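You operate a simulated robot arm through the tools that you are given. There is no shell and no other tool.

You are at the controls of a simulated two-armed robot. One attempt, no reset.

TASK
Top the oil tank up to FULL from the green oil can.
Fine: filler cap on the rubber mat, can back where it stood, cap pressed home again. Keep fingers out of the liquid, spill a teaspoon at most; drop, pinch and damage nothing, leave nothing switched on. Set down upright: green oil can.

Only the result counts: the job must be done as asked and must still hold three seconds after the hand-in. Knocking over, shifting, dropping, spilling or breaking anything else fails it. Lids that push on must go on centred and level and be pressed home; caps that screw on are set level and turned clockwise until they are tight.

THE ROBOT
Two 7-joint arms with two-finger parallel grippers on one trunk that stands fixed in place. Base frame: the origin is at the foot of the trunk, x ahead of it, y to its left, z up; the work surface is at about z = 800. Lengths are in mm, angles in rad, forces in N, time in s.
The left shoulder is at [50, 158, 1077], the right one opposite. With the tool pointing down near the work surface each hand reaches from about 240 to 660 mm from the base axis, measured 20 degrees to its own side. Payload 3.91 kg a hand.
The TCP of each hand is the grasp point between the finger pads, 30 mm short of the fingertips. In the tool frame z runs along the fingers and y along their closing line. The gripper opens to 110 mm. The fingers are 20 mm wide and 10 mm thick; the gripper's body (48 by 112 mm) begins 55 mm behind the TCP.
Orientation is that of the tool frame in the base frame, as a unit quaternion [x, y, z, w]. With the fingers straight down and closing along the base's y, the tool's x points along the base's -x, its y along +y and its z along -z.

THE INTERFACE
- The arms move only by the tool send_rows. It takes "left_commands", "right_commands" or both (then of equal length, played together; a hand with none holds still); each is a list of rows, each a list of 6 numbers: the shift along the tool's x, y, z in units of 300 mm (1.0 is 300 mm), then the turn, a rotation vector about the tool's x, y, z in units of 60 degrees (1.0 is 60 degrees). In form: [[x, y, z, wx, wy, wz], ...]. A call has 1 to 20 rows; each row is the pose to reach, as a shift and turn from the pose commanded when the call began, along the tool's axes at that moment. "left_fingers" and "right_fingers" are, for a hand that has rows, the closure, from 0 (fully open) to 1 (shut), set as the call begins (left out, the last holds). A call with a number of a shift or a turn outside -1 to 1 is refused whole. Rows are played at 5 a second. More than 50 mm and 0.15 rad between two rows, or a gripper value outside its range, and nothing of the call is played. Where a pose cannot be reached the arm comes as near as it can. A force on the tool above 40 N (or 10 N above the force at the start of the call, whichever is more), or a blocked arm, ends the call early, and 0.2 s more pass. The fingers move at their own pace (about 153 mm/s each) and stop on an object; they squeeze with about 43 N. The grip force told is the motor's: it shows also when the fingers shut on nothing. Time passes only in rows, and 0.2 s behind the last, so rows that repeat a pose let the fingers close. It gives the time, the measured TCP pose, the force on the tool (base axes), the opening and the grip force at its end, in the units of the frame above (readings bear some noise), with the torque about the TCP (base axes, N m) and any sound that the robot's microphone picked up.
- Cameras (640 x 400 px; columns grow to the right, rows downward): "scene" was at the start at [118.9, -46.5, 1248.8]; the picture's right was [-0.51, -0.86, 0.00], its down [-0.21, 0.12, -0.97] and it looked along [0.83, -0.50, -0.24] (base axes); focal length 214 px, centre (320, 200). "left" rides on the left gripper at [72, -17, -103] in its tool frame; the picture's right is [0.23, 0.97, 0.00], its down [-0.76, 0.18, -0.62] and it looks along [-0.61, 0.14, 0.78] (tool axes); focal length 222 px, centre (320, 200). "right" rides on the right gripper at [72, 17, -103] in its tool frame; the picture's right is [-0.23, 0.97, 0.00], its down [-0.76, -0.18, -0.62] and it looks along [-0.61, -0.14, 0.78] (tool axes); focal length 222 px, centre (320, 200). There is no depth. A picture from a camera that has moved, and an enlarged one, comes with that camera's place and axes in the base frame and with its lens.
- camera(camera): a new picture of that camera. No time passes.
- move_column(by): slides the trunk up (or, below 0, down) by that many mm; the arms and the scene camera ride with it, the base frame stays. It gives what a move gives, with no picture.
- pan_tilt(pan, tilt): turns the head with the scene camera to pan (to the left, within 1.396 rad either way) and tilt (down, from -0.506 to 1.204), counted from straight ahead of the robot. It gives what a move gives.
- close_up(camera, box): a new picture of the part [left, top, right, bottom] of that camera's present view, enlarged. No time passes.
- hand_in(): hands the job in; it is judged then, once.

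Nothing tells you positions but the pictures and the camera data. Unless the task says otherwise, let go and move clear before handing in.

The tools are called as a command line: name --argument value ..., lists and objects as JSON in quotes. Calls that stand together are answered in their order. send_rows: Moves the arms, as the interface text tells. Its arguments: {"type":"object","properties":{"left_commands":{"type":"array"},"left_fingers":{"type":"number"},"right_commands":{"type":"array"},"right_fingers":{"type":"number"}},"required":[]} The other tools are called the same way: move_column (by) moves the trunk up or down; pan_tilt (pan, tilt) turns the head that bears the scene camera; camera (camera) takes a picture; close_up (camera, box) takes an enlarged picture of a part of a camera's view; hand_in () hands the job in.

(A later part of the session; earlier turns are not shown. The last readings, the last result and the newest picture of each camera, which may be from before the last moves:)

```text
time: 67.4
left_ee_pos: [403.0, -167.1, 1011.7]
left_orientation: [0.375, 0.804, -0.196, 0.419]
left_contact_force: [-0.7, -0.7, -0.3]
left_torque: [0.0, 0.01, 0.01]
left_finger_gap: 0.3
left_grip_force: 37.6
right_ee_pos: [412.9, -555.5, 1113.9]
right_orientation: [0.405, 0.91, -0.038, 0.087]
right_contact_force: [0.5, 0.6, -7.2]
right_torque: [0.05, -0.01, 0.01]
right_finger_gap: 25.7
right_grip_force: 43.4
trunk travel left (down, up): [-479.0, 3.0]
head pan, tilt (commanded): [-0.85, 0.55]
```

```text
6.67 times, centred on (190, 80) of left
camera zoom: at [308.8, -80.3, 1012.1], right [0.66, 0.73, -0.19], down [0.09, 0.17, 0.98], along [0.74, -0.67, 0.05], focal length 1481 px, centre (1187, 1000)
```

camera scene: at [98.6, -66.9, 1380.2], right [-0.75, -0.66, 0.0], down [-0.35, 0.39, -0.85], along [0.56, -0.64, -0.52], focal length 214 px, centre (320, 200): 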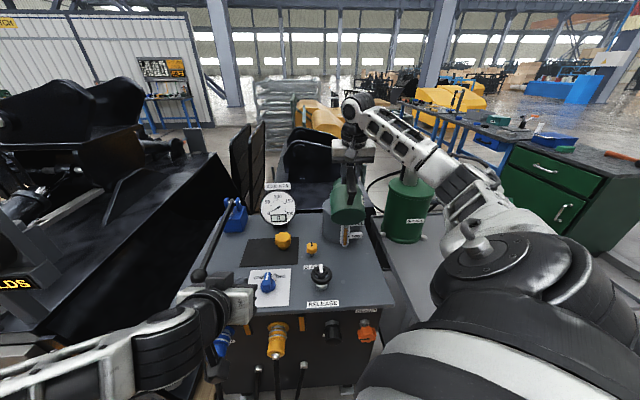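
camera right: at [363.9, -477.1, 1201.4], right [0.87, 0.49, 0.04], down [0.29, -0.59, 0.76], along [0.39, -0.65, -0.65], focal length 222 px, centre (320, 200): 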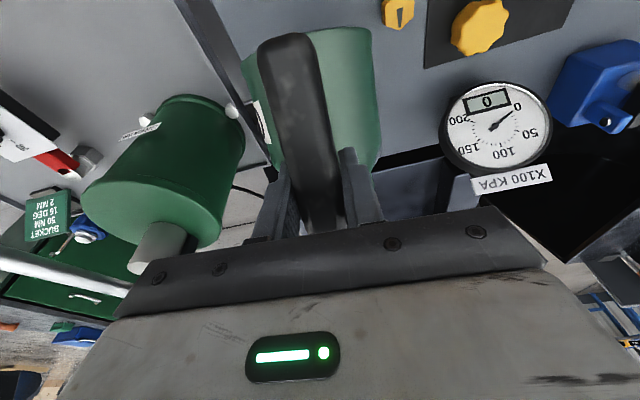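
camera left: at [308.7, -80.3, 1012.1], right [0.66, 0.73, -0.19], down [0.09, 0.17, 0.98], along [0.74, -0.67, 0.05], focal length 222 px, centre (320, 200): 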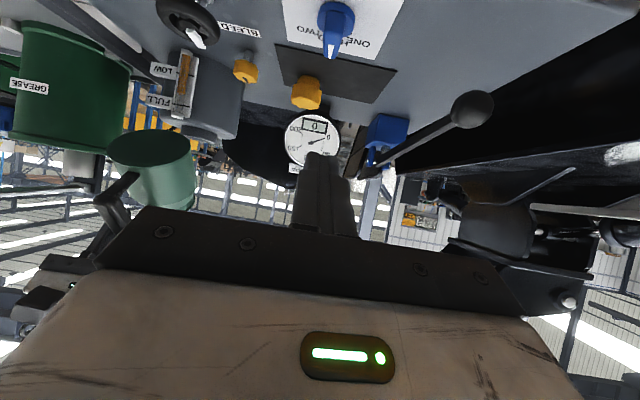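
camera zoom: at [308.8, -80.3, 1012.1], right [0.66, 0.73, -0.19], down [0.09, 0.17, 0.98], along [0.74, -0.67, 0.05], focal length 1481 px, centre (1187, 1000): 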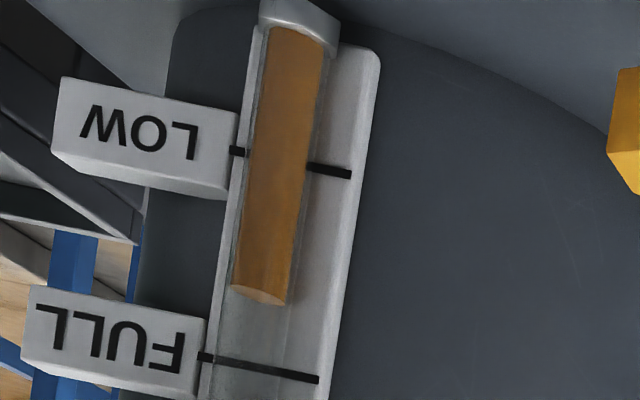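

The elbow is actually about 100 mm clear of the lever; it only overlaps in the picture. The sight glass has risen a little, so oil has begun to flow. I'll hold this tilt briefly and see how fast the level moves.

send_rows --right_commands '[[0, 0, 0, 0, 0, 0], [0, 0, 0, 0, 0, 0], [0, 0, 0, 0, 0, 0], [0, 0, 0, 0, 0, 0]]'

close_up --camera "left" --box '[170, 50, 210, 110]'

close_up --camera "left" --box '[150, 100, 230, 150]'

close_up --camera "scene" --box '[310, 150, 390, 220]'

```text
time: 68.4
left_ee_pos: [402.1, -167.1, 1010.8]
left_orientation: [0.375, 0.804, -0.196, 0.419]
left_contact_force: [-0.4, 0.2, -0.2]
left_torque: [0.01, -0.03, 0.0]
left_finger_gap: 0.1
left_grip_force: 37.9
right_ee_pos: [411.7, -555.8, 1113.9]
right_orientation: [0.405, 0.91, -0.038, 0.086]
right_contact_force: [0.0, 0.5, -7.1]
right_torque: [0.0, 0.03, 0.0]
right_finger_gap: 26.1
right_grip_force: 42.8
trunk travel left (down, up): [-479.0, 3.0]
head pan, tilt (commanded): [-0.85, 0.55]
```

```text
6.67 times, centred on (190, 80) of left
camera zoom: at [308.7, -80.3, 1012.2], right [0.66, 0.73, -0.19], down [0.09, 0.17, 0.98], along [0.74, -0.67, 0.05], focal length 1481 px, centre (1187, 1000)
```

zoom: 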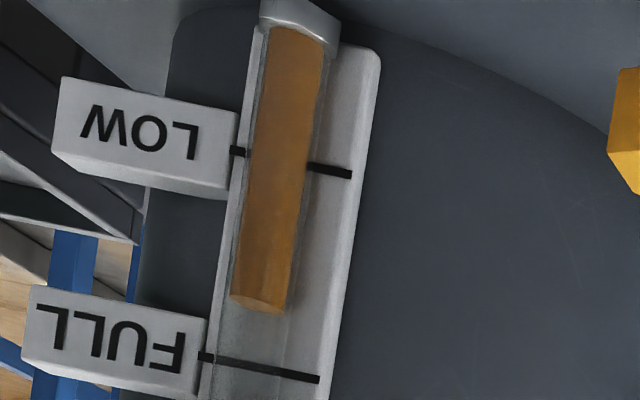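

```text
8.00 times, centred on (190, 125) of left
camera zoom: at [308.7, -80.3, 1012.2], right [0.66, 0.73, -0.19], down [0.09, 0.17, 0.98], along [0.74, -0.67, 0.05], focal length 1777 px, centre (1360, 800)
```

zoom: 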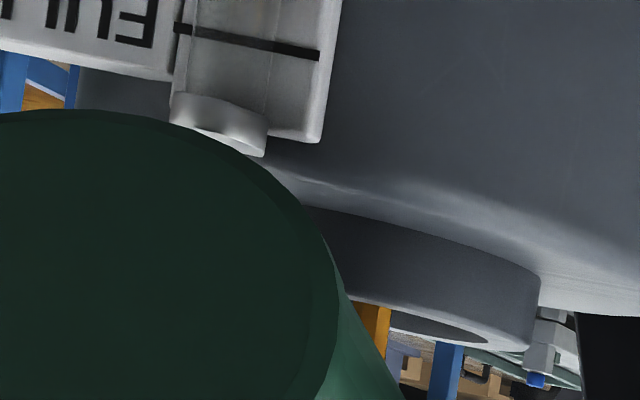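

```text
5.71 times, centred on (350, 185) of scene
camera zoom: at [98.5, -66.9, 1380.2], right [-0.75, -0.66, 0.0], down [-0.35, 0.39, -0.85], along [0.56, -0.64, -0.52], focal length 1226 px, centre (149, 286)
```

zoom: 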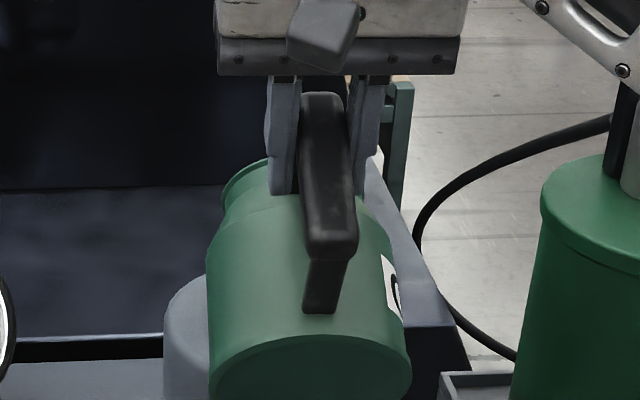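

Oil is flowing steadily at roughly 2 mm of sight glass per second, with no spill visible on the tank. I'll keep holding.

send_rows --right_commands '[[0, 0, 0, 0, 0, 0], [0, 0, 0, 0, 0, 0], [0, 0, 0, 0, 0, 0], [0, 0, 0, 0, 0, 0], [0, 0, 0, 0, 0, 0]]'

close_up --camera "left" --box '[170, 50, 210, 110]'

close_up --camera "right" --box '[220, 0, 400, 120]'

```text
time: 69.6
left_ee_pos: [401.7, -166.8, 1011.4]
left_orientation: [0.375, 0.804, -0.196, 0.418]
left_contact_force: [0.7, 0.3, -0.1]
left_torque: [0.0, -0.01, 0.0]
left_finger_gap: 0.0
left_grip_force: 37.2
right_ee_pos: [411.8, -555.8, 1114.3]
right_orientation: [0.405, 0.91, -0.038, 0.087]
right_contact_force: [-0.1, -0.2, -7.1]
right_torque: [0.02, 0.01, -0.05]
right_finger_gap: 25.8
right_grip_force: 43.0
trunk travel left (down, up): [-479.0, 3.0]
head pan, tilt (commanded): [-0.85, 0.55]
```

```text
6.67 times, centred on (190, 80) of left
camera zoom: at [308.7, -80.3, 1012.1], right [0.66, 0.73, -0.19], down [0.09, 0.17, 0.98], along [0.74, -0.67, 0.05], focal length 1481 px, centre (1187, 1000)
```

zoom: 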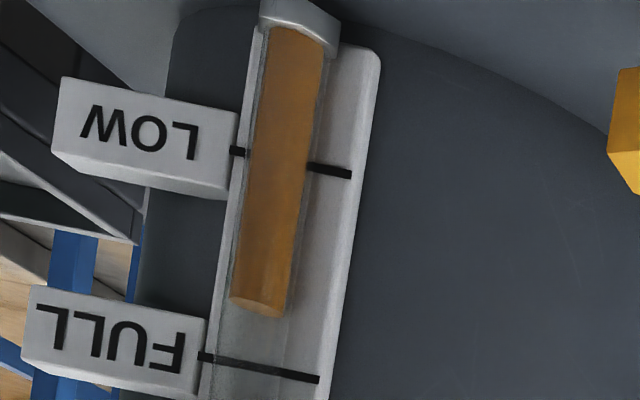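

```text
3.33 times, centred on (310, 60) of right
camera zoom: at [363.8, -476.9, 1201.4], right [0.87, 0.49, 0.04], down [0.29, -0.59, 0.76], along [0.39, -0.65, -0.65], focal length 740 px, centre (353, 667)
```

zoom: 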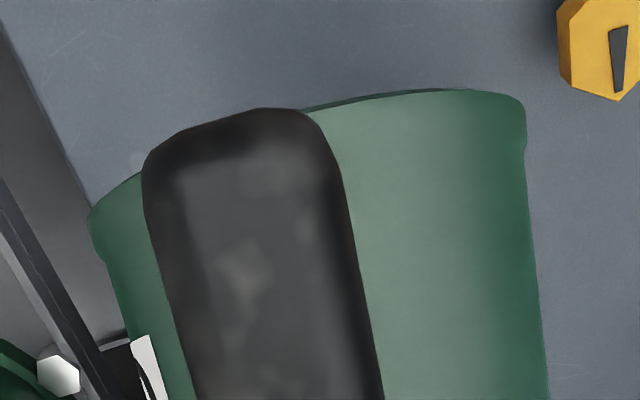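

send_rows --right_commands '[[-0.0105, -0.003, -0.003, 0, 0.025, 0], [-0.021, -0.0067, -0.006, 0, 0.05, 0], [-0.021, -0.0067, -0.006, 0, 0.05, 0], [-0.021, -0.0067, -0.006, 0, 0.05, 0]]'

close_up --camera "left" --box '[170, 50, 210, 110]'

close_up --camera "left" --box '[120, 60, 250, 160]'

```text
time: 70.6
left_ee_pos: [402.9, -166.4, 1012.3]
left_orientation: [0.375, 0.804, -0.194, 0.418]
left_contact_force: [-0.3, -0.1, 0.7]
left_torque: [0.02, -0.04, 0.0]
left_finger_gap: 0.2
left_grip_force: 37.5
right_ee_pos: [415.1, -560.8, 1116.6]
right_orientation: [0.405, 0.911, -0.028, 0.063]
right_contact_force: [-0.1, -0.3, -6.7]
right_torque: [-0.02, -0.04, -0.04]
right_finger_gap: 26.0
right_grip_force: 43.1
trunk travel left (down, up): [-479.0, 3.0]
head pan, tilt (commanded): [-0.85, 0.55]
```

```text
6.67 times, centred on (190, 80) of left
camera zoom: at [308.7, -80.3, 1012.2], right [0.66, 0.73, -0.19], down [0.09, 0.17, 0.98], along [0.74, -0.67, 0.05], focal length 1481 px, centre (1187, 1000)
```

zoom: 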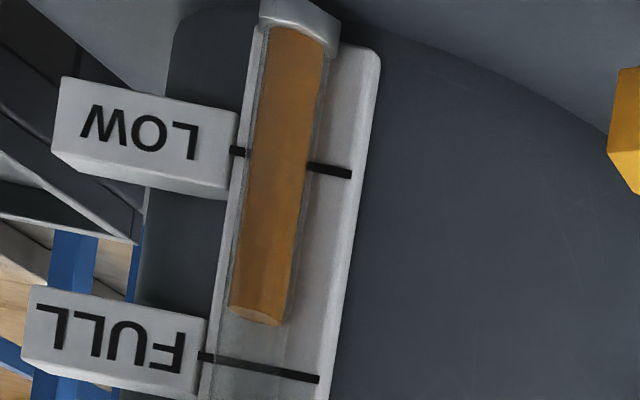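

```text
4.00 times, centred on (185, 110) of left
camera zoom: at [308.7, -80.3, 1012.2], right [0.66, 0.73, -0.19], down [0.09, 0.17, 0.98], along [0.74, -0.67, 0.05], focal length 888 px, centre (860, 560)
```

zoom: 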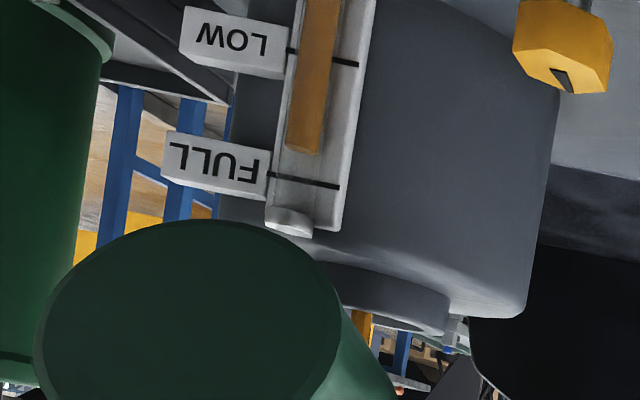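

The level is rising nicely and nothing is dripping outside. I'll tip a few more degrees around the lip and hold.

send_rows --right_commands '[[-0.0112, 0, -0.0022, 0, 0.0242, 0], [-0.0223, 0, -0.0043, 0, 0.0483, 0], [-0.0223, 0, -0.0043, 0, 0.0483, 0], [-0.0223, 0, -0.0043, 0, 0.0483, 0], [-0.0223, 0, -0.0043, 0, 0.0483, 0]]'

close_up --camera "left" --box '[170, 50, 210, 110]'

close_up --camera "left" --box '[120, 80, 250, 180]'

camera --camera "scene"

```text
time: 71.8
left_ee_pos: [402.8, -167.8, 1011.7]
left_orientation: [0.374, 0.804, -0.195, 0.419]
left_contact_force: [-0.2, -0.1, 0.3]
left_torque: [0.02, 0.0, 0.02]
left_finger_gap: 0.0
left_grip_force: 37.7
right_ee_pos: [418.2, -566.5, 1118.6]
right_orientation: [0.407, 0.912, -0.018, 0.039]
right_contact_force: [-0.5, -0.1, -6.8]
right_torque: [-0.04, -0.02, -0.04]
right_finger_gap: 25.9
right_grip_force: 42.4
trunk travel left (down, up): [-479.0, 3.0]
head pan, tilt (commanded): [-0.85, 0.55]
```

```text
6.67 times, centred on (190, 80) of left
camera zoom: at [308.6, -80.2, 1012.2], right [0.66, 0.73, -0.19], down [0.09, 0.17, 0.98], along [0.74, -0.67, 0.05], focal length 1481 px, centre (1187, 1000)
```

zoom: 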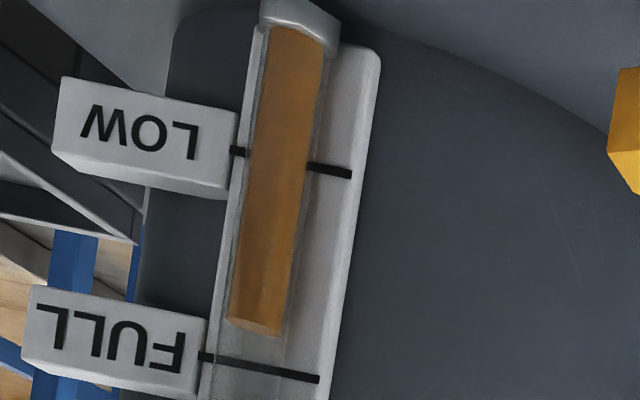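

```text
4.00 times, centred on (185, 130) of left
camera zoom: at [308.6, -80.2, 1012.2], right [0.66, 0.73, -0.19], down [0.09, 0.17, 0.98], along [0.74, -0.67, 0.05], focal length 888 px, centre (860, 480)
```

zoom: 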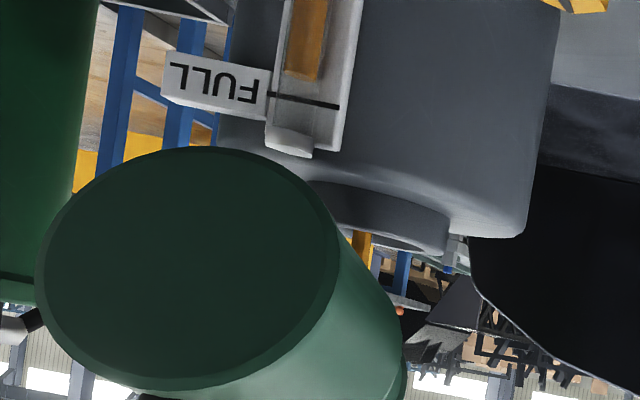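

```text
taken
camera scene: at [98.4, -66.8, 1380.3], right [-0.75, -0.66, 0.0], down [-0.35, 0.39, -0.85], along [0.56, -0.64, -0.52], focal length 214 px, centre (320, 200)
```

scene: 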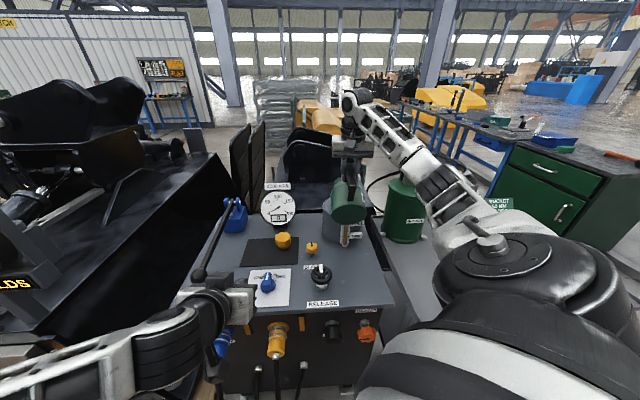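

send_rows --right_commands '[[-0.0107, 0, -0.0038, 0, 0.0242, 0], [-0.0213, 0, -0.0077, 0, 0.0483, 0], [-0.0213, 0, -0.0077, 0, 0.0483, 0], [-0.0213, 0, -0.0077, 0, 0.0483, 0], [-0.0213, 0, -0.0077, 0, 0.0483, 0]]'

close_up --camera "left" --box '[170, 50, 210, 110]'

close_up --camera "left" --box '[120, 80, 250, 180]'

```text
time: 73.0
left_ee_pos: [402.9, -165.9, 1010.9]
left_orientation: [0.375, 0.804, -0.195, 0.418]
left_contact_force: [0.3, 0.5, 0.2]
left_torque: [0.0, 0.03, 0.04]
left_finger_gap: 0.0
left_grip_force: 37.4
right_ee_pos: [423.5, -570.9, 1121.9]
right_orientation: [0.407, 0.913, -0.007, 0.017]
right_contact_force: [-0.7, 0.1, -6.3]
right_torque: [-0.03, -0.07, 0.01]
right_finger_gap: 26.1
right_grip_force: 42.8
trunk travel left (down, up): [-479.0, 3.0]
head pan, tilt (commanded): [-0.85, 0.55]
```

```text
6.67 times, centred on (190, 80) of left
camera zoom: at [308.6, -80.2, 1012.2], right [0.66, 0.73, -0.19], down [0.09, 0.17, 0.98], along [0.74, -0.67, 0.05], focal length 1481 px, centre (1187, 1000)
```

zoom: 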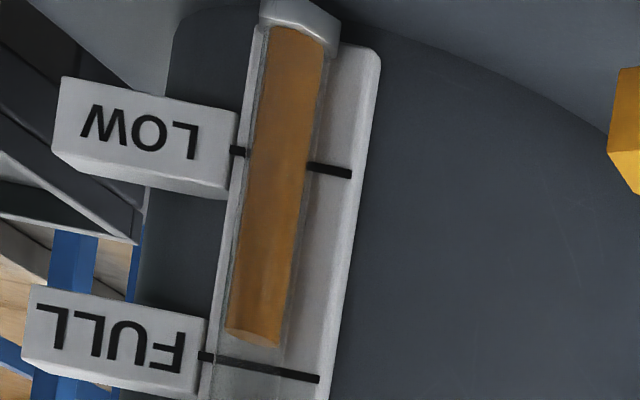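

```text
4.00 times, centred on (185, 130) of left
camera zoom: at [308.6, -80.2, 1012.2], right [0.66, 0.73, -0.19], down [0.09, 0.17, 0.98], along [0.74, -0.67, 0.05], focal length 888 px, centre (860, 480)
```

zoom: 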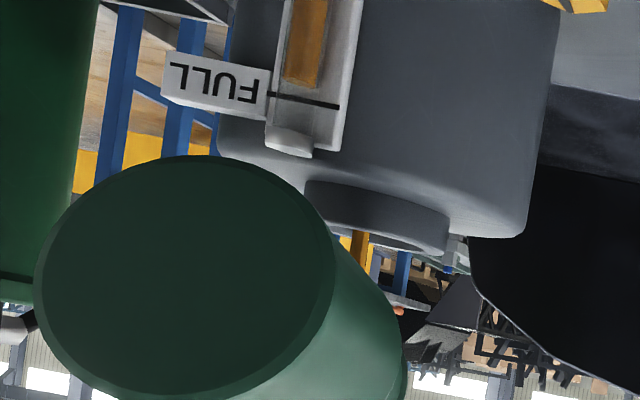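

send_rows --right_commands '[[-0.0107, 0, -0.0025, 0, 0.025, 0], [-0.0213, 0, -0.005, 0, 0.05, 0], [-0.0213, 0, -0.005, 0, 0.05, 0], [-0.0213, 0, -0.005, 0, 0.05, 0], [-0.0213, 0, -0.005, 0, 0.05, 0]]'

close_up --camera "left" --box '[170, 50, 210, 110]'

close_up --camera "left" --box '[120, 80, 250, 180]'

```text
time: 74.2
left_ee_pos: [402.6, -166.8, 1011.0]
left_orientation: [0.375, 0.804, -0.196, 0.418]
left_contact_force: [0.5, -0.3, 0.2]
left_torque: [0.0, 0.0, -0.01]
left_finger_gap: 0.0
left_grip_force: 37.7
right_ee_pos: [426.5, -575.7, 1124.3]
right_orientation: [0.407, 0.913, 0.003, -0.007]
right_contact_force: [0.0, 0.3, -6.1]
right_torque: [-0.07, -0.07, -0.02]
right_finger_gap: 26.0
right_grip_force: 43.0
trunk travel left (down, up): [-479.0, 3.0]
head pan, tilt (commanded): [-0.85, 0.55]
```

```text
6.67 times, centred on (190, 80) of left
camera zoom: at [308.6, -80.2, 1012.2], right [0.66, 0.73, -0.19], down [0.09, 0.17, 0.98], along [0.74, -0.67, 0.05], focal length 1481 px, centre (1187, 1000)
```

zoom: 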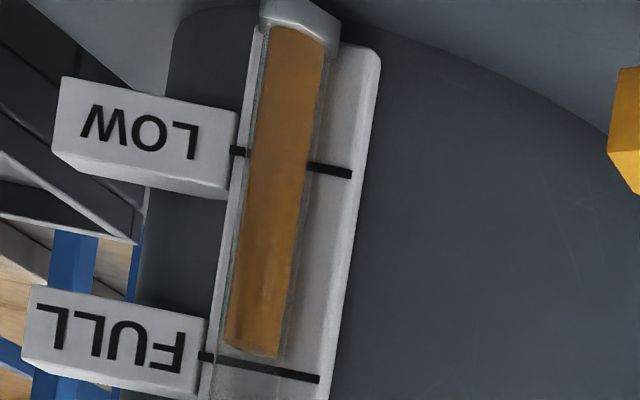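

```text
4.00 times, centred on (185, 130) of left
camera zoom: at [308.6, -80.2, 1012.2], right [0.66, 0.73, -0.19], down [0.09, 0.17, 0.98], along [0.74, -0.67, 0.05], focal length 888 px, centre (860, 480)
```

zoom: 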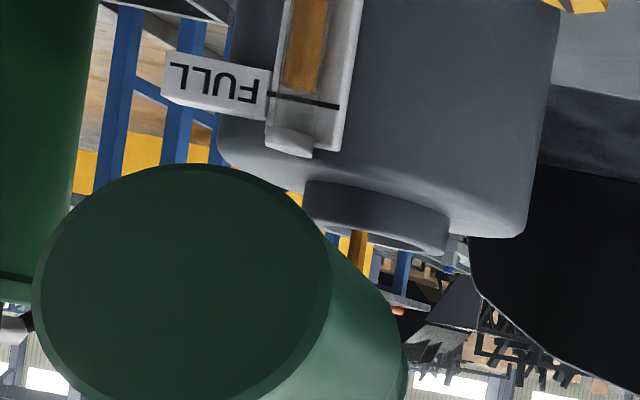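

The thin brown stream is visible falling inside the neck opening. About 4 mm remain to the FULL line, so I'll tip a little more.

send_rows --right_commands '[[-0.0102, 0.0033, -0.002, 0, 0.0192, 0], [-0.0203, 0.0067, -0.004, 0, 0.0383, 0], [-0.0203, 0.0067, -0.004, 0, 0.0383, 0], [-0.0203, 0.0067, -0.004, 0, 0.0383, 0]]'

close_up --camera "left" --box '[170, 50, 210, 110]'

close_up --camera "left" --box '[160, 100, 240, 150]'

```text
time: 75.2
left_ee_pos: [403.2, -166.3, 1011.0]
left_orientation: [0.375, 0.804, -0.196, 0.419]
left_contact_force: [-0.2, -0.3, 0.1]
left_torque: [0.01, 0.0, 0.0]
left_finger_gap: 0.0
left_grip_force: 37.3
right_ee_pos: [431.5, -578.8, 1126.5]
right_orientation: [0.406, 0.913, 0.011, -0.025]
right_contact_force: [0.5, 0.7, -5.2]
right_torque: [-0.08, -0.06, 0.02]
right_finger_gap: 26.0
right_grip_force: 43.3
trunk travel left (down, up): [-479.0, 3.0]
head pan, tilt (commanded): [-0.85, 0.55]
```

```text
6.67 times, centred on (190, 80) of left
camera zoom: at [308.6, -80.2, 1012.2], right [0.66, 0.73, -0.19], down [0.09, 0.17, 0.98], along [0.74, -0.67, 0.05], focal length 1481 px, centre (1187, 1000)
```

zoom: 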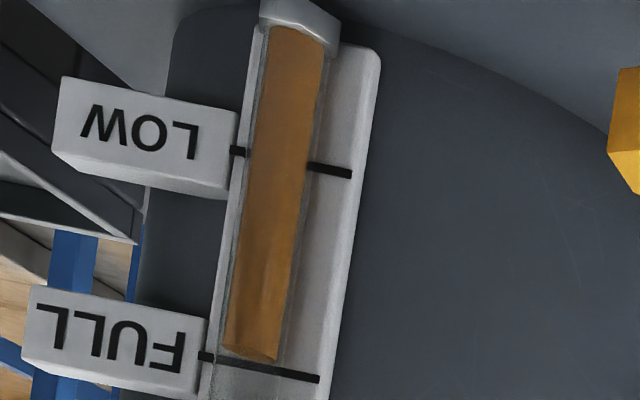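

```text
8.00 times, centred on (200, 125) of left
camera zoom: at [308.6, -80.2, 1012.2], right [0.66, 0.73, -0.19], down [0.09, 0.17, 0.98], along [0.74, -0.67, 0.05], focal length 1777 px, centre (1280, 800)
```

zoom: 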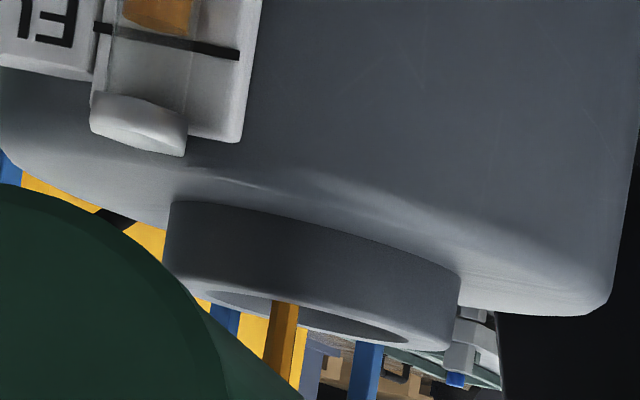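

send_rows --right_commands '[[0, 0, 0, 0, 0, 0], [0, 0, 0, 0, 0, 0], [0, 0, 0, 0, 0, 0]]'

close_up --camera "left" --box '[170, 50, 210, 110]'

close_up --camera "left" --box '[175, 80, 205, 115]'

close_up --camera "left" --box '[160, 115, 240, 165]'

```text
time: 76.0
left_ee_pos: [401.9, -166.3, 1012.4]
left_orientation: [0.375, 0.804, -0.195, 0.418]
left_contact_force: [-0.1, -0.4, 0.7]
left_torque: [0.0, 0.01, 0.02]
left_finger_gap: 0.0
left_grip_force: 37.4
right_ee_pos: [432.3, -579.4, 1125.7]
right_orientation: [0.407, 0.913, 0.012, -0.025]
right_contact_force: [-0.6, 0.6, -5.3]
right_torque: [-0.09, -0.05, -0.01]
right_finger_gap: 26.0
right_grip_force: 42.9
trunk travel left (down, up): [-479.0, 3.0]
head pan, tilt (commanded): [-0.85, 0.55]
```

```text
6.67 times, centred on (190, 80) of left
camera zoom: at [308.6, -80.2, 1012.2], right [0.66, 0.73, -0.19], down [0.09, 0.17, 0.98], along [0.74, -0.67, 0.05], focal length 1481 px, centre (1187, 1000)
```

zoom: 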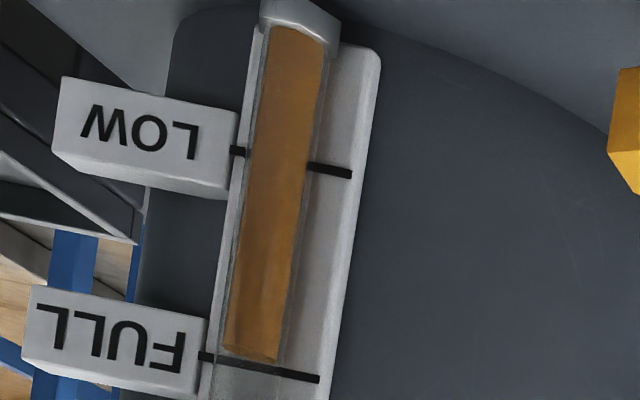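

```text
11.43 times, centred on (190, 98) of left
camera zoom: at [308.6, -80.2, 1012.2], right [0.66, 0.73, -0.19], down [0.09, 0.17, 0.98], along [0.74, -0.67, 0.05], focal length 2538 px, centre (1806, 1371)
```

zoom: 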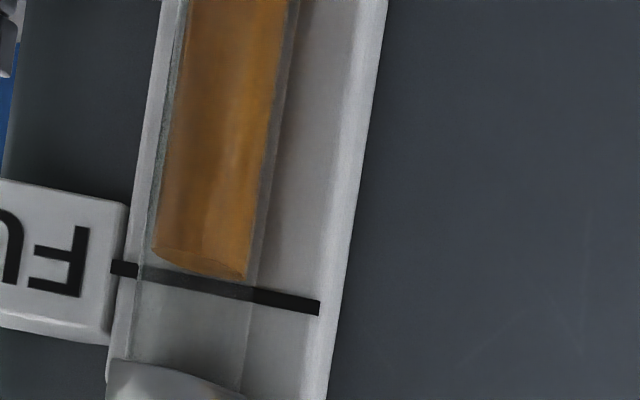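

```text
8.00 times, centred on (200, 140) of left
camera zoom: at [308.6, -80.2, 1012.2], right [0.66, 0.73, -0.19], down [0.09, 0.17, 0.98], along [0.74, -0.67, 0.05], focal length 1777 px, centre (1280, 680)
```

zoom: 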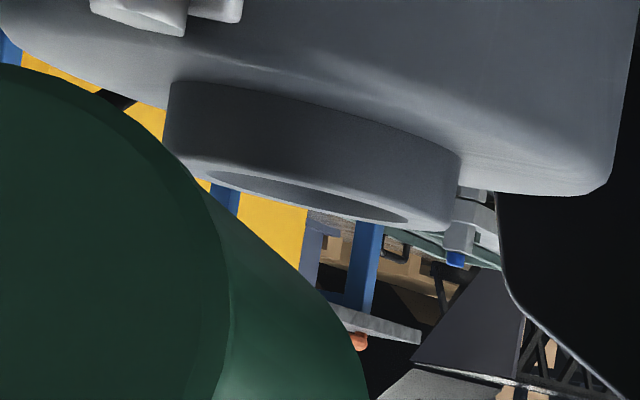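

The stream has stopped at this tilt, and the oil is about 2 mm short of FULL. I'll add two more degrees.

send_rows --right_commands '[[-0.007, 0, -0.003, 0, 0.0167, 0], [-0.014, 0, -0.006, 0, 0.0333, 0], [-0.014, 0, -0.006, 0, 0.0333, 0], [-0.014, 0, -0.006, 0, 0.0333, 0]]'

close_up --camera "left" --box '[175, 80, 205, 115]'

close_up --camera "left" --box '[160, 115, 240, 165]'

```text
time: 77.0
left_ee_pos: [402.0, -166.6, 1010.7]
left_orientation: [0.375, 0.804, -0.195, 0.419]
left_contact_force: [-1.0, -0.1, -0.3]
left_torque: [-0.01, -0.02, 0.0]
left_finger_gap: 0.1
left_grip_force: 37.7
right_ee_pos: [434.7, -580.7, 1128.2]
right_orientation: [0.407, 0.912, 0.019, -0.041]
right_contact_force: [-0.2, -0.3, -5.5]
right_torque: [-0.08, -0.09, -0.01]
right_finger_gap: 25.7
right_grip_force: 42.9
trunk travel left (down, up): [-479.0, 3.0]
head pan, tilt (commanded): [-0.85, 0.55]
```

```text
11.43 times, centred on (190, 98) of left
camera zoom: at [308.6, -80.1, 1012.2], right [0.66, 0.73, -0.19], down [0.09, 0.17, 0.98], along [0.74, -0.67, 0.05], focal length 2538 px, centre (1806, 1371)
```

zoom: 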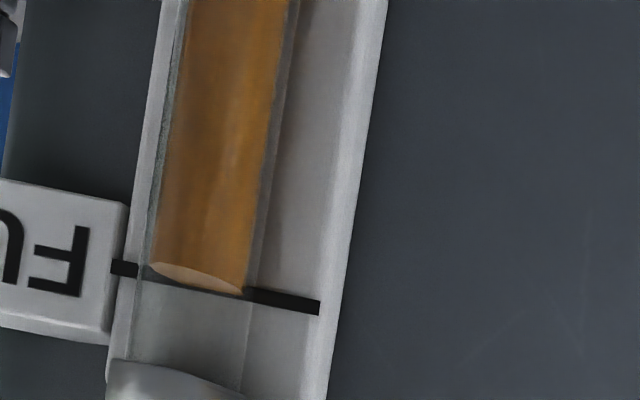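

```text
8.00 times, centred on (200, 140) of left
camera zoom: at [308.6, -80.1, 1012.2], right [0.66, 0.73, -0.19], down [0.09, 0.17, 0.98], along [0.74, -0.67, 0.05], focal length 1777 px, centre (1280, 680)
```

zoom: 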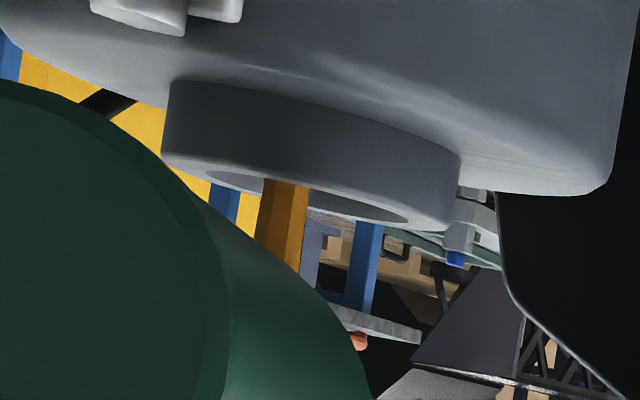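

The oil surface has reached the FULL line. I'll tip the can back at once, pivoting about the lip over the neck.

send_rows --right_commands '[[0.0493, 0, 0.0307, 0, -0.12, 0], [0.099, 0, 0.0627, 0, -0.2367, 0], [0.1493, 0, 0.0973, 0, -0.37, 0], [0.1937, 0, 0.1187, 0, -0.503, 0]]'

close_up --camera "left" --box '[175, 80, 205, 115]'

close_up --camera "left" --box '[120, 60, 250, 160]'

camera --camera "scene"

```text
time: 78.0
left_ee_pos: [402.2, -166.3, 1011.6]
left_orientation: [0.375, 0.804, -0.195, 0.419]
left_contact_force: [-0.8, 1.2, 0.8]
left_torque: [0.0, -0.02, -0.01]
left_finger_gap: 0.0
left_grip_force: 37.9
right_ee_pos: [394.6, -536.0, 1096.7]
right_orientation: [0.397, 0.892, -0.088, 0.199]
right_contact_force: [-1.9, 2.0, -0.7]
right_torque: [0.28, 0.31, -0.01]
right_finger_gap: 25.7
right_grip_force: 43.0
trunk travel left (down, up): [-479.0, 3.0]
head pan, tilt (commanded): [-0.85, 0.55]
```

```text
11.43 times, centred on (190, 98) of left
camera zoom: at [308.4, -79.9, 1012.4], right [0.66, 0.73, -0.19], down [0.09, 0.17, 0.98], along [0.74, -0.67, 0.05], focal length 2538 px, centre (1806, 1371)
```

zoom: 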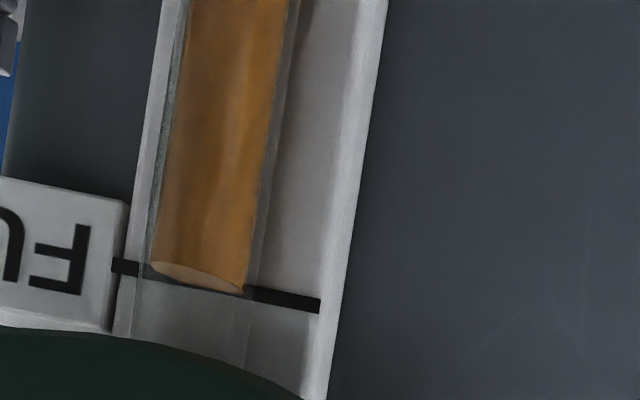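

```text
4.00 times, centred on (185, 110) of left
camera zoom: at [308.4, -79.9, 1012.4], right [0.66, 0.73, -0.19], down [0.09, 0.17, 0.98], along [0.74, -0.67, 0.05], focal length 888 px, centre (860, 560)
```

zoom: 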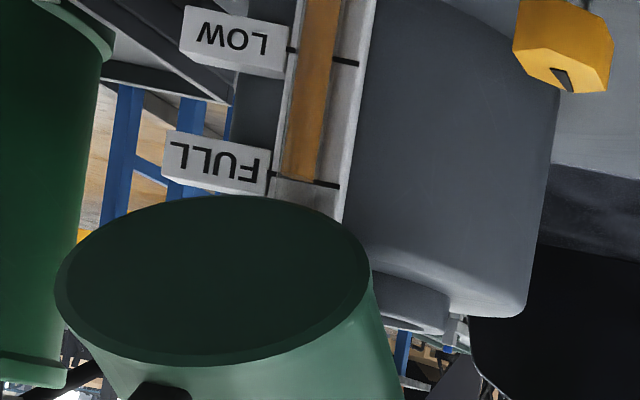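

```text
taken
camera scene: at [98.1, -66.3, 1380.4], right [-0.75, -0.66, 0.0], down [-0.34, 0.39, -0.85], along [0.56, -0.64, -0.52], focal length 214 px, centre (320, 200)
```

scene: 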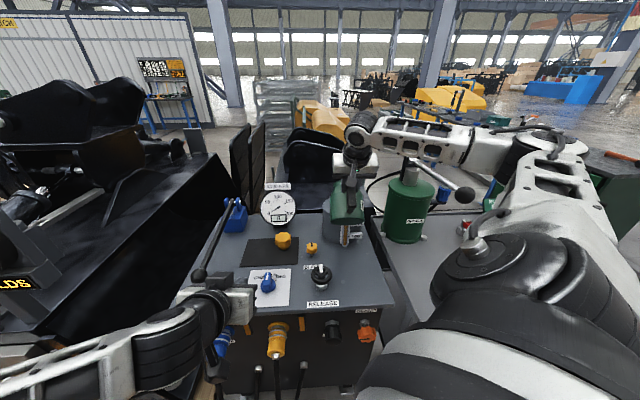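

The level reads at the FULL line and the flow has stopped. The force reading suggests the can may be lightly touching something, so I'll lift straight up gently and see whether the weight comes back.

send_rows --right_commands '[[-0.0085, 0, -0.0181, 0, 0, 0], [-0.0212, 0, -0.0453, 0, 0, 0], [-0.0423, 0, -0.0907, 0, 0, 0]]'

close_up --camera "left" --box '[120, 60, 250, 160]'

close_up --camera "scene" --box '[300, 150, 400, 260]'

```text
time: 78.8
left_ee_pos: [402.3, -167.2, 1011.3]
left_orientation: [0.375, 0.803, -0.196, 0.419]
left_contact_force: [-0.2, -0.1, -0.2]
left_torque: [0.01, 0.01, -0.02]
left_finger_gap: 0.0
left_grip_force: 38.0
right_ee_pos: [394.7, -536.9, 1128.4]
right_orientation: [0.398, 0.891, -0.09, 0.198]
right_contact_force: [0.4, -0.1, -5.4]
right_torque: [0.12, 0.05, 0.01]
right_finger_gap: 25.8
right_grip_force: 42.6
trunk travel left (down, up): [-479.0, 3.0]
head pan, tilt (commanded): [-0.85, 0.55]
```

```text
4.00 times, centred on (185, 110) of left
camera zoom: at [308.5, -80.0, 1012.2], right [0.66, 0.73, -0.19], down [0.09, 0.17, 0.98], along [0.74, -0.67, 0.05], focal length 888 px, centre (860, 560)
```

zoom: 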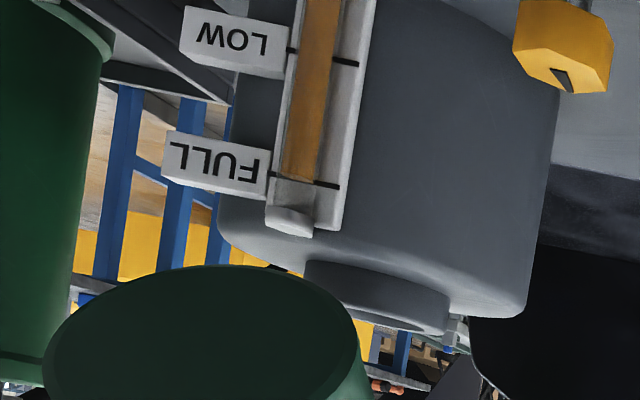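

```text
3.64 times, centred on (350, 205) of scene
camera zoom: at [98.3, -66.5, 1380.3], right [-0.75, -0.66, 0.0], down [-0.35, 0.39, -0.85], along [0.56, -0.64, -0.52], focal length 780 px, centre (211, 182)
```

zoom: 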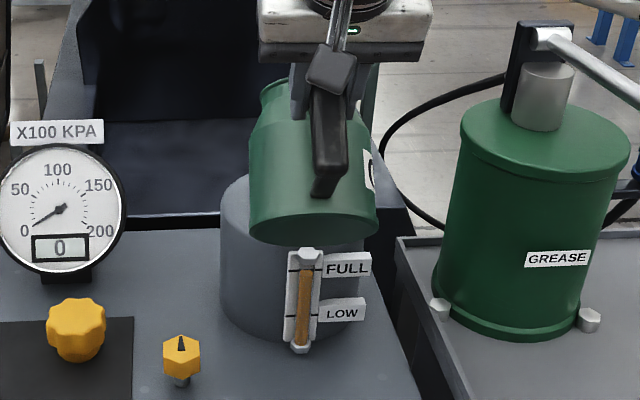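

The weight is back to normal, the sight glass and tank haven't moved, and the oil stands at the FULL mark. I'll bring the can upright along the reverse path.

send_rows --right_commands '[[0.0332, -0.016, -0.0025, 0, -0.1041, 0], [0.0664, -0.032, -0.0049, 0, -0.2083, 0], [0.0996, -0.048, -0.0074, 0, -0.3124, 0], [0.1329, -0.064, -0.0099, 0, -0.4165, 0], [0.1661, -0.08, -0.0123, 0, -0.5206, 0], [0.1993, -0.096, -0.0148, 0, -0.6248, 0], [0.2325, -0.112, -0.0172, 0, -0.7289, 0], [0.2657, -0.128, -0.0197, 0, -0.833, 0]]'

camera --camera "scene"

close_up --camera "scene" --box '[280, 130, 420, 260]'

close_up --camera "left" --box '[170, 50, 210, 110]'

camera --camera "left"

```text
time: 80.6
left_ee_pos: [401.1, -165.6, 1011.1]
left_orientation: [0.374, 0.804, -0.195, 0.419]
left_contact_force: [0.1, 1.0, 0.5]
left_torque: [-0.02, 0.01, 0.0]
left_finger_gap: 0.1
left_grip_force: 38.1
right_ee_pos: [314.6, -506.4, 1098.3]
right_orientation: [0.324, 0.725, -0.247, 0.555]
right_contact_force: [-0.1, 0.2, -5.1]
right_torque: [0.3, 0.3, 0.01]
right_finger_gap: 26.0
right_grip_force: 43.0
trunk travel left (down, up): [-479.0, 3.0]
head pan, tilt (commanded): [-0.85, 0.55]
```

```text
taken
camera scene: at [98.3, -66.8, 1380.3], right [-0.75, -0.66, 0.0], down [-0.35, 0.39, -0.85], along [0.56, -0.64, -0.52], focal length 214 px, centre (320, 200)
```

scene: 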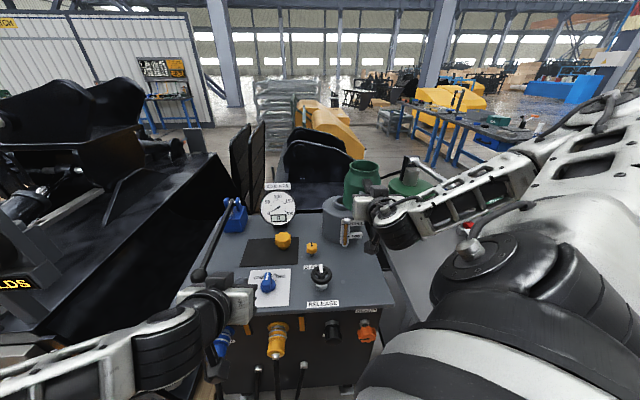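

```text
3.08 times, centred on (350, 195) of scene
camera zoom: at [98.3, -66.8, 1380.3], right [-0.75, -0.66, 0.0], down [-0.35, 0.39, -0.85], along [0.56, -0.64, -0.52], focal length 660 px, centre (228, 215)
```

zoom: 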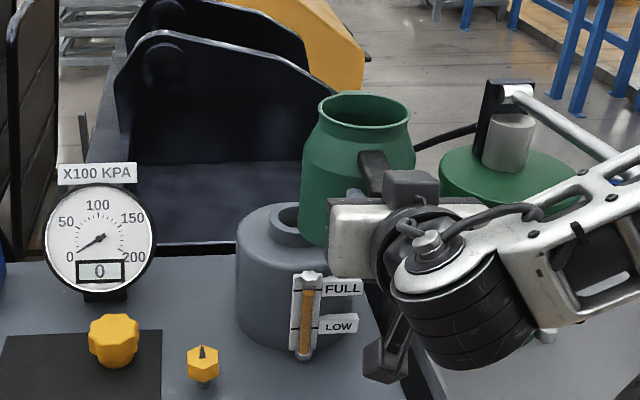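

```text
6.67 times, centred on (190, 80) of left
camera zoom: at [308.6, -80.2, 1012.2], right [0.66, 0.73, -0.19], down [0.09, 0.17, 0.98], along [0.74, -0.67, 0.05], focal length 1481 px, centre (1187, 1000)
```

zoom: 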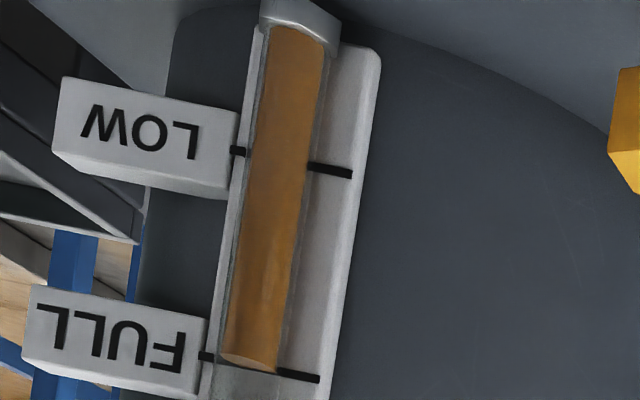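

```text
taken
camera left: at [308.6, -80.2, 1012.2], right [0.66, 0.73, -0.19], down [0.09, 0.17, 0.98], along [0.74, -0.67, 0.05], focal length 222 px, centre (320, 200)
```

left: 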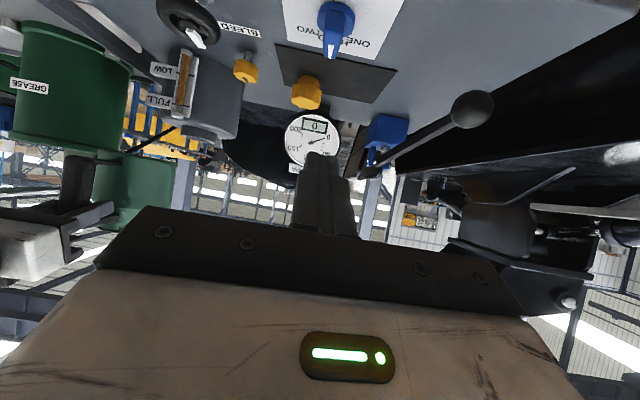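

The oil stands right at FULL. I'll check that the can is truly level in the grip before setting it down, and look for any spilled drops.

close_up --camera "left" --box '[40, 130, 200, 240]'

close_up --camera "scene" --box '[315, 180, 385, 260]'

camera --camera "right"

```text
3.64 times, centred on (120, 185) of left
camera zoom: at [308.6, -80.2, 1012.2], right [0.66, 0.73, -0.19], down [0.09, 0.17, 0.98], along [0.74, -0.67, 0.05], focal length 808 px, centre (1047, 254)
```

zoom: 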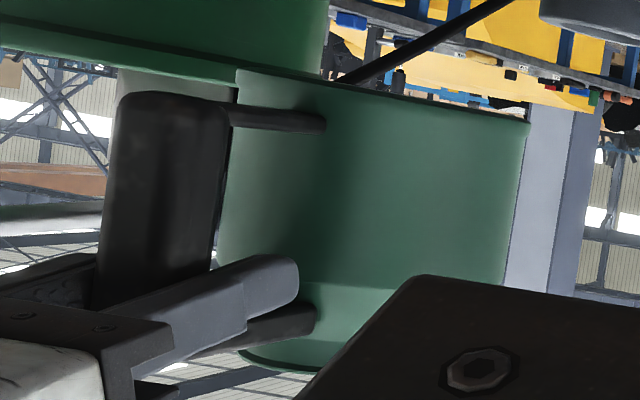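

```text
5.00 times, centred on (350, 220) of scene
camera zoom: at [98.3, -66.8, 1380.3], right [-0.75, -0.66, 0.0], down [-0.35, 0.39, -0.85], along [0.56, -0.64, -0.52], focal length 1072 px, centre (170, 100)
```

zoom: 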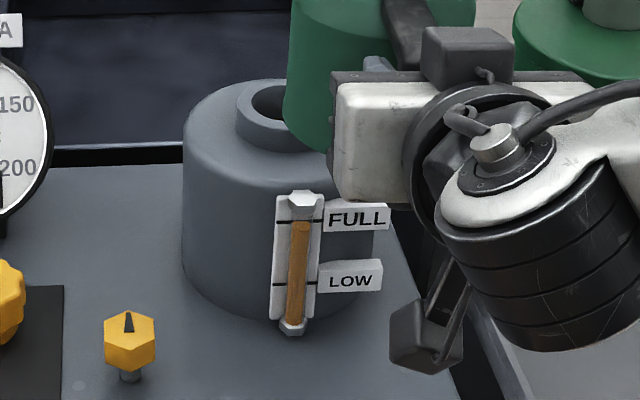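

```text
taken
camera right: at [248.5, -407.0, 1055.3], right [0.76, 0.61, 0.22], down [-0.4, 0.18, 0.9], along [0.5, -0.77, 0.38], focal length 222 px, centre (320, 200)
```

right: 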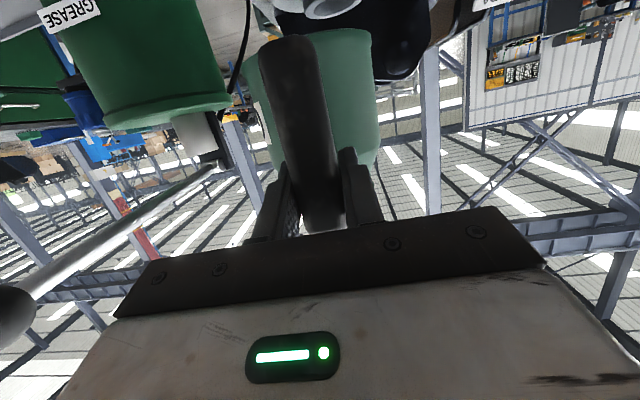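

The can is level in the grip and the tank looks clean. I'll carry it back along the same path to just above its original spot, allowing for the few millimetres it shifted when gripped.

send_rows --right_commands '[[0.0413, 0.0019, -0.017, 0, 0, 0], [0.0827, 0.0039, -0.034, 0, 0, 0], [0.124, 0.0058, -0.051, 0, 0, 0], [0.1654, 0.0078, -0.068, 0, 0, 0], [0.2067, 0.0097, -0.085, 0, 0, 0], [0.2643, 0.0092, -0.0937, 0, 0, 0], [0.3219, 0.0087, -0.1025, 0, 0, 0], [0.3795, 0.0083, -0.1112, 0, 0, 0], [0.4371, 0.0078, -0.12, 0, 0, 0], [0.4947, 0.0073, -0.1287, 0, 0, 0], [0.5423, 0.0061, -0.1388, 0, 0, 0], [0.5899, 0.0049, -0.1489, 0, 0, 0], [0.6375, 0.0037, -0.1591, 0, 0, 0], [0.6851, 0.0025, -0.1692, 0, 0, 0], [0.7327, 0.0013, -0.1793, 0, 0, 0]]'

close_up --camera "left" --box '[0, 0, 200, 125]'

camera --camera "scene"

camera --camera "right"

```text
time: 83.8
left_ee_pos: [403.3, -167.1, 1011.8]
left_orientation: [0.374, 0.805, -0.194, 0.418]
left_contact_force: [0.4, 0.2, -1.0]
left_torque: [-0.03, 0.01, 0.0]
left_finger_gap: 0.2
left_grip_force: 37.7
right_ee_pos: [243.3, -425.2, 900.1]
right_orientation: [0.323, 0.725, -0.247, 0.556]
right_contact_force: [-0.1, 0.2, -5.3]
right_torque: [0.31, 0.31, 0.0]
right_finger_gap: 25.7
right_grip_force: 43.2
trunk travel left (down, up): [-479.0, 3.0]
head pan, tilt (commanded): [-0.85, 0.55]
```

```text
3.20 times, centred on (100, 62) of left
camera zoom: at [308.5, -80.1, 1012.3], right [0.66, 0.73, -0.19], down [0.09, 0.17, 0.98], along [0.74, -0.67, 0.05], focal length 711 px, centre (1024, 640)
```

zoom: 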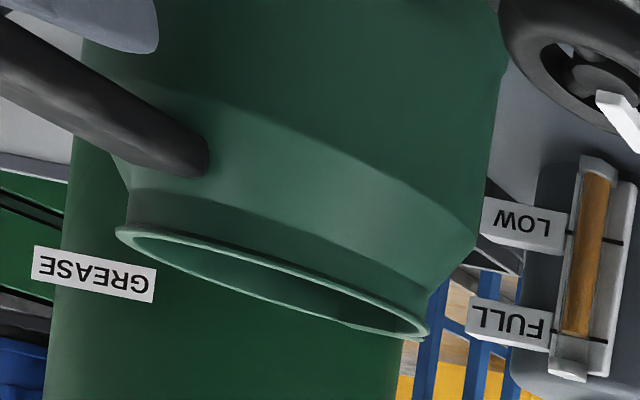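

```text
taken
camera scene: at [98.2, -66.7, 1380.3], right [-0.75, -0.66, 0.0], down [-0.34, 0.39, -0.85], along [0.56, -0.64, -0.52], focal length 214 px, centre (320, 200)
```

scene: 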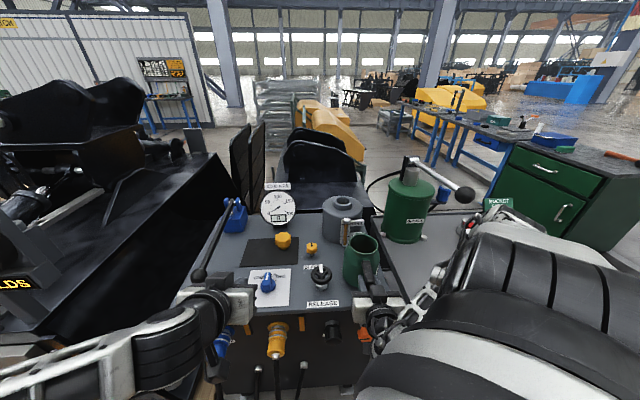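

```text
taken
camera right: at [176.5, -325.7, 856.4], right [0.76, 0.61, 0.22], down [-0.4, 0.18, 0.9], along [0.5, -0.77, 0.38], focal length 222 px, centre (320, 200)
```

right: 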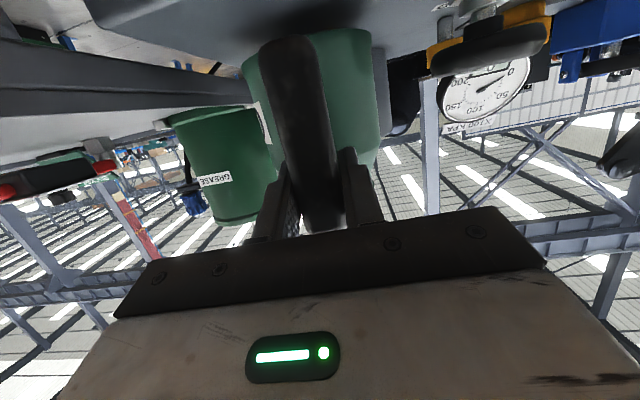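

The can hovers about 13 mm above its spot, within a millimetre or two sideways. I'll lower slowly to touchdown.

send_rows --right_commands '[[0.0097, -0.001, 0.0026, 0, 0, 0], [0.0193, -0.002, 0.0052, 0, 0, 0], [0.029, -0.003, 0.0078, 0, 0, 0], [0.0354, -0.004, 0.0095, 0, 0, 0]]'

close_up --camera "left" --box '[0, 0, 200, 125]'

```text
time: 84.8
left_ee_pos: [401.8, -166.3, 1012.1]
left_orientation: [0.376, 0.804, -0.196, 0.418]
left_contact_force: [0.0, -0.6, -0.3]
left_torque: [0.02, 0.02, 0.02]
left_finger_gap: 0.0
left_grip_force: 37.3
right_ee_pos: [243.2, -425.6, 890.0]
right_orientation: [0.323, 0.724, -0.248, 0.556]
right_contact_force: [0.2, 0.5, -4.9]
right_torque: [0.36, 0.34, 0.0]
right_finger_gap: 25.4
right_grip_force: 43.3
trunk travel left (down, up): [-479.0, 3.0]
head pan, tilt (commanded): [-0.85, 0.55]
```

```text
3.20 times, centred on (100, 62) of left
camera zoom: at [308.5, -80.1, 1012.3], right [0.66, 0.73, -0.19], down [0.09, 0.17, 0.98], along [0.74, -0.67, 0.05], focal length 711 px, centre (1024, 640)
```

zoom: 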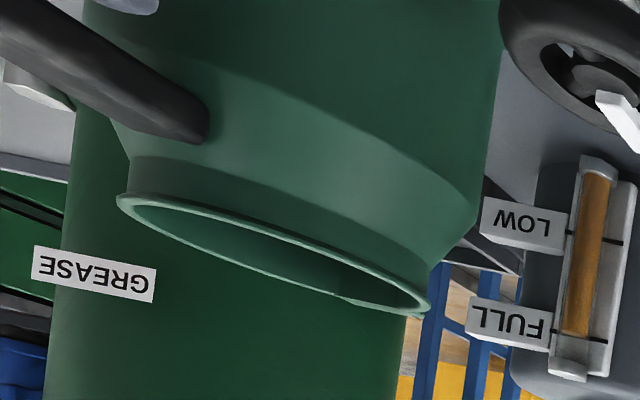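

send_rows --right_commands '[[0.0048, 0, 0.0013, 0, 0, 0], [0.0097, 0, 0.0026, 0, 0, 0]]'

```text
time: 85.4
left_ee_pos: [402.6, -167.0, 1011.6]
left_orientation: [0.375, 0.804, -0.195, 0.419]
left_contact_force: [0.3, -0.6, -0.6]
left_torque: [0.0, 0.04, -0.01]
left_finger_gap: 0.1
left_grip_force: 38.1
right_ee_pos: [243.1, -427.0, 887.0]
right_orientation: [0.324, 0.725, -0.248, 0.555]
right_contact_force: [1.0, -0.3, -5.3]
right_torque: [0.33, 0.27, 0.01]
right_finger_gap: 25.6
right_grip_force: 42.5
trunk travel left (down, up): [-479.0, 3.0]
head pan, tilt (commanded): [-0.85, 0.55]
```

send_rows --right_commands '[[0.0032, 0, 0.0009, 0, 0, 0], [0.0064, 0, 0.0017, 0, 0, 0]]'

```text
time: 86.0
left_ee_pos: [401.5, -165.6, 1012.6]
left_orientation: [0.375, 0.803, -0.196, 0.419]
left_contact_force: [0.1, 0.0, 0.0]
left_torque: [-0.02, 0.03, -0.03]
left_finger_gap: 0.0
left_grip_force: 38.0
right_ee_pos: [241.8, -426.2, 886.4]
right_orientation: [0.322, 0.724, -0.247, 0.557]
right_contact_force: [-0.9, 1.5, 4.1]
right_torque: [-0.1, 0.22, -0.08]
right_finger_gap: 25.9
right_grip_force: 43.3
trunk travel left (down, up): [-479.0, 3.0]
head pan, tilt (commanded): [-0.85, 0.55]
```

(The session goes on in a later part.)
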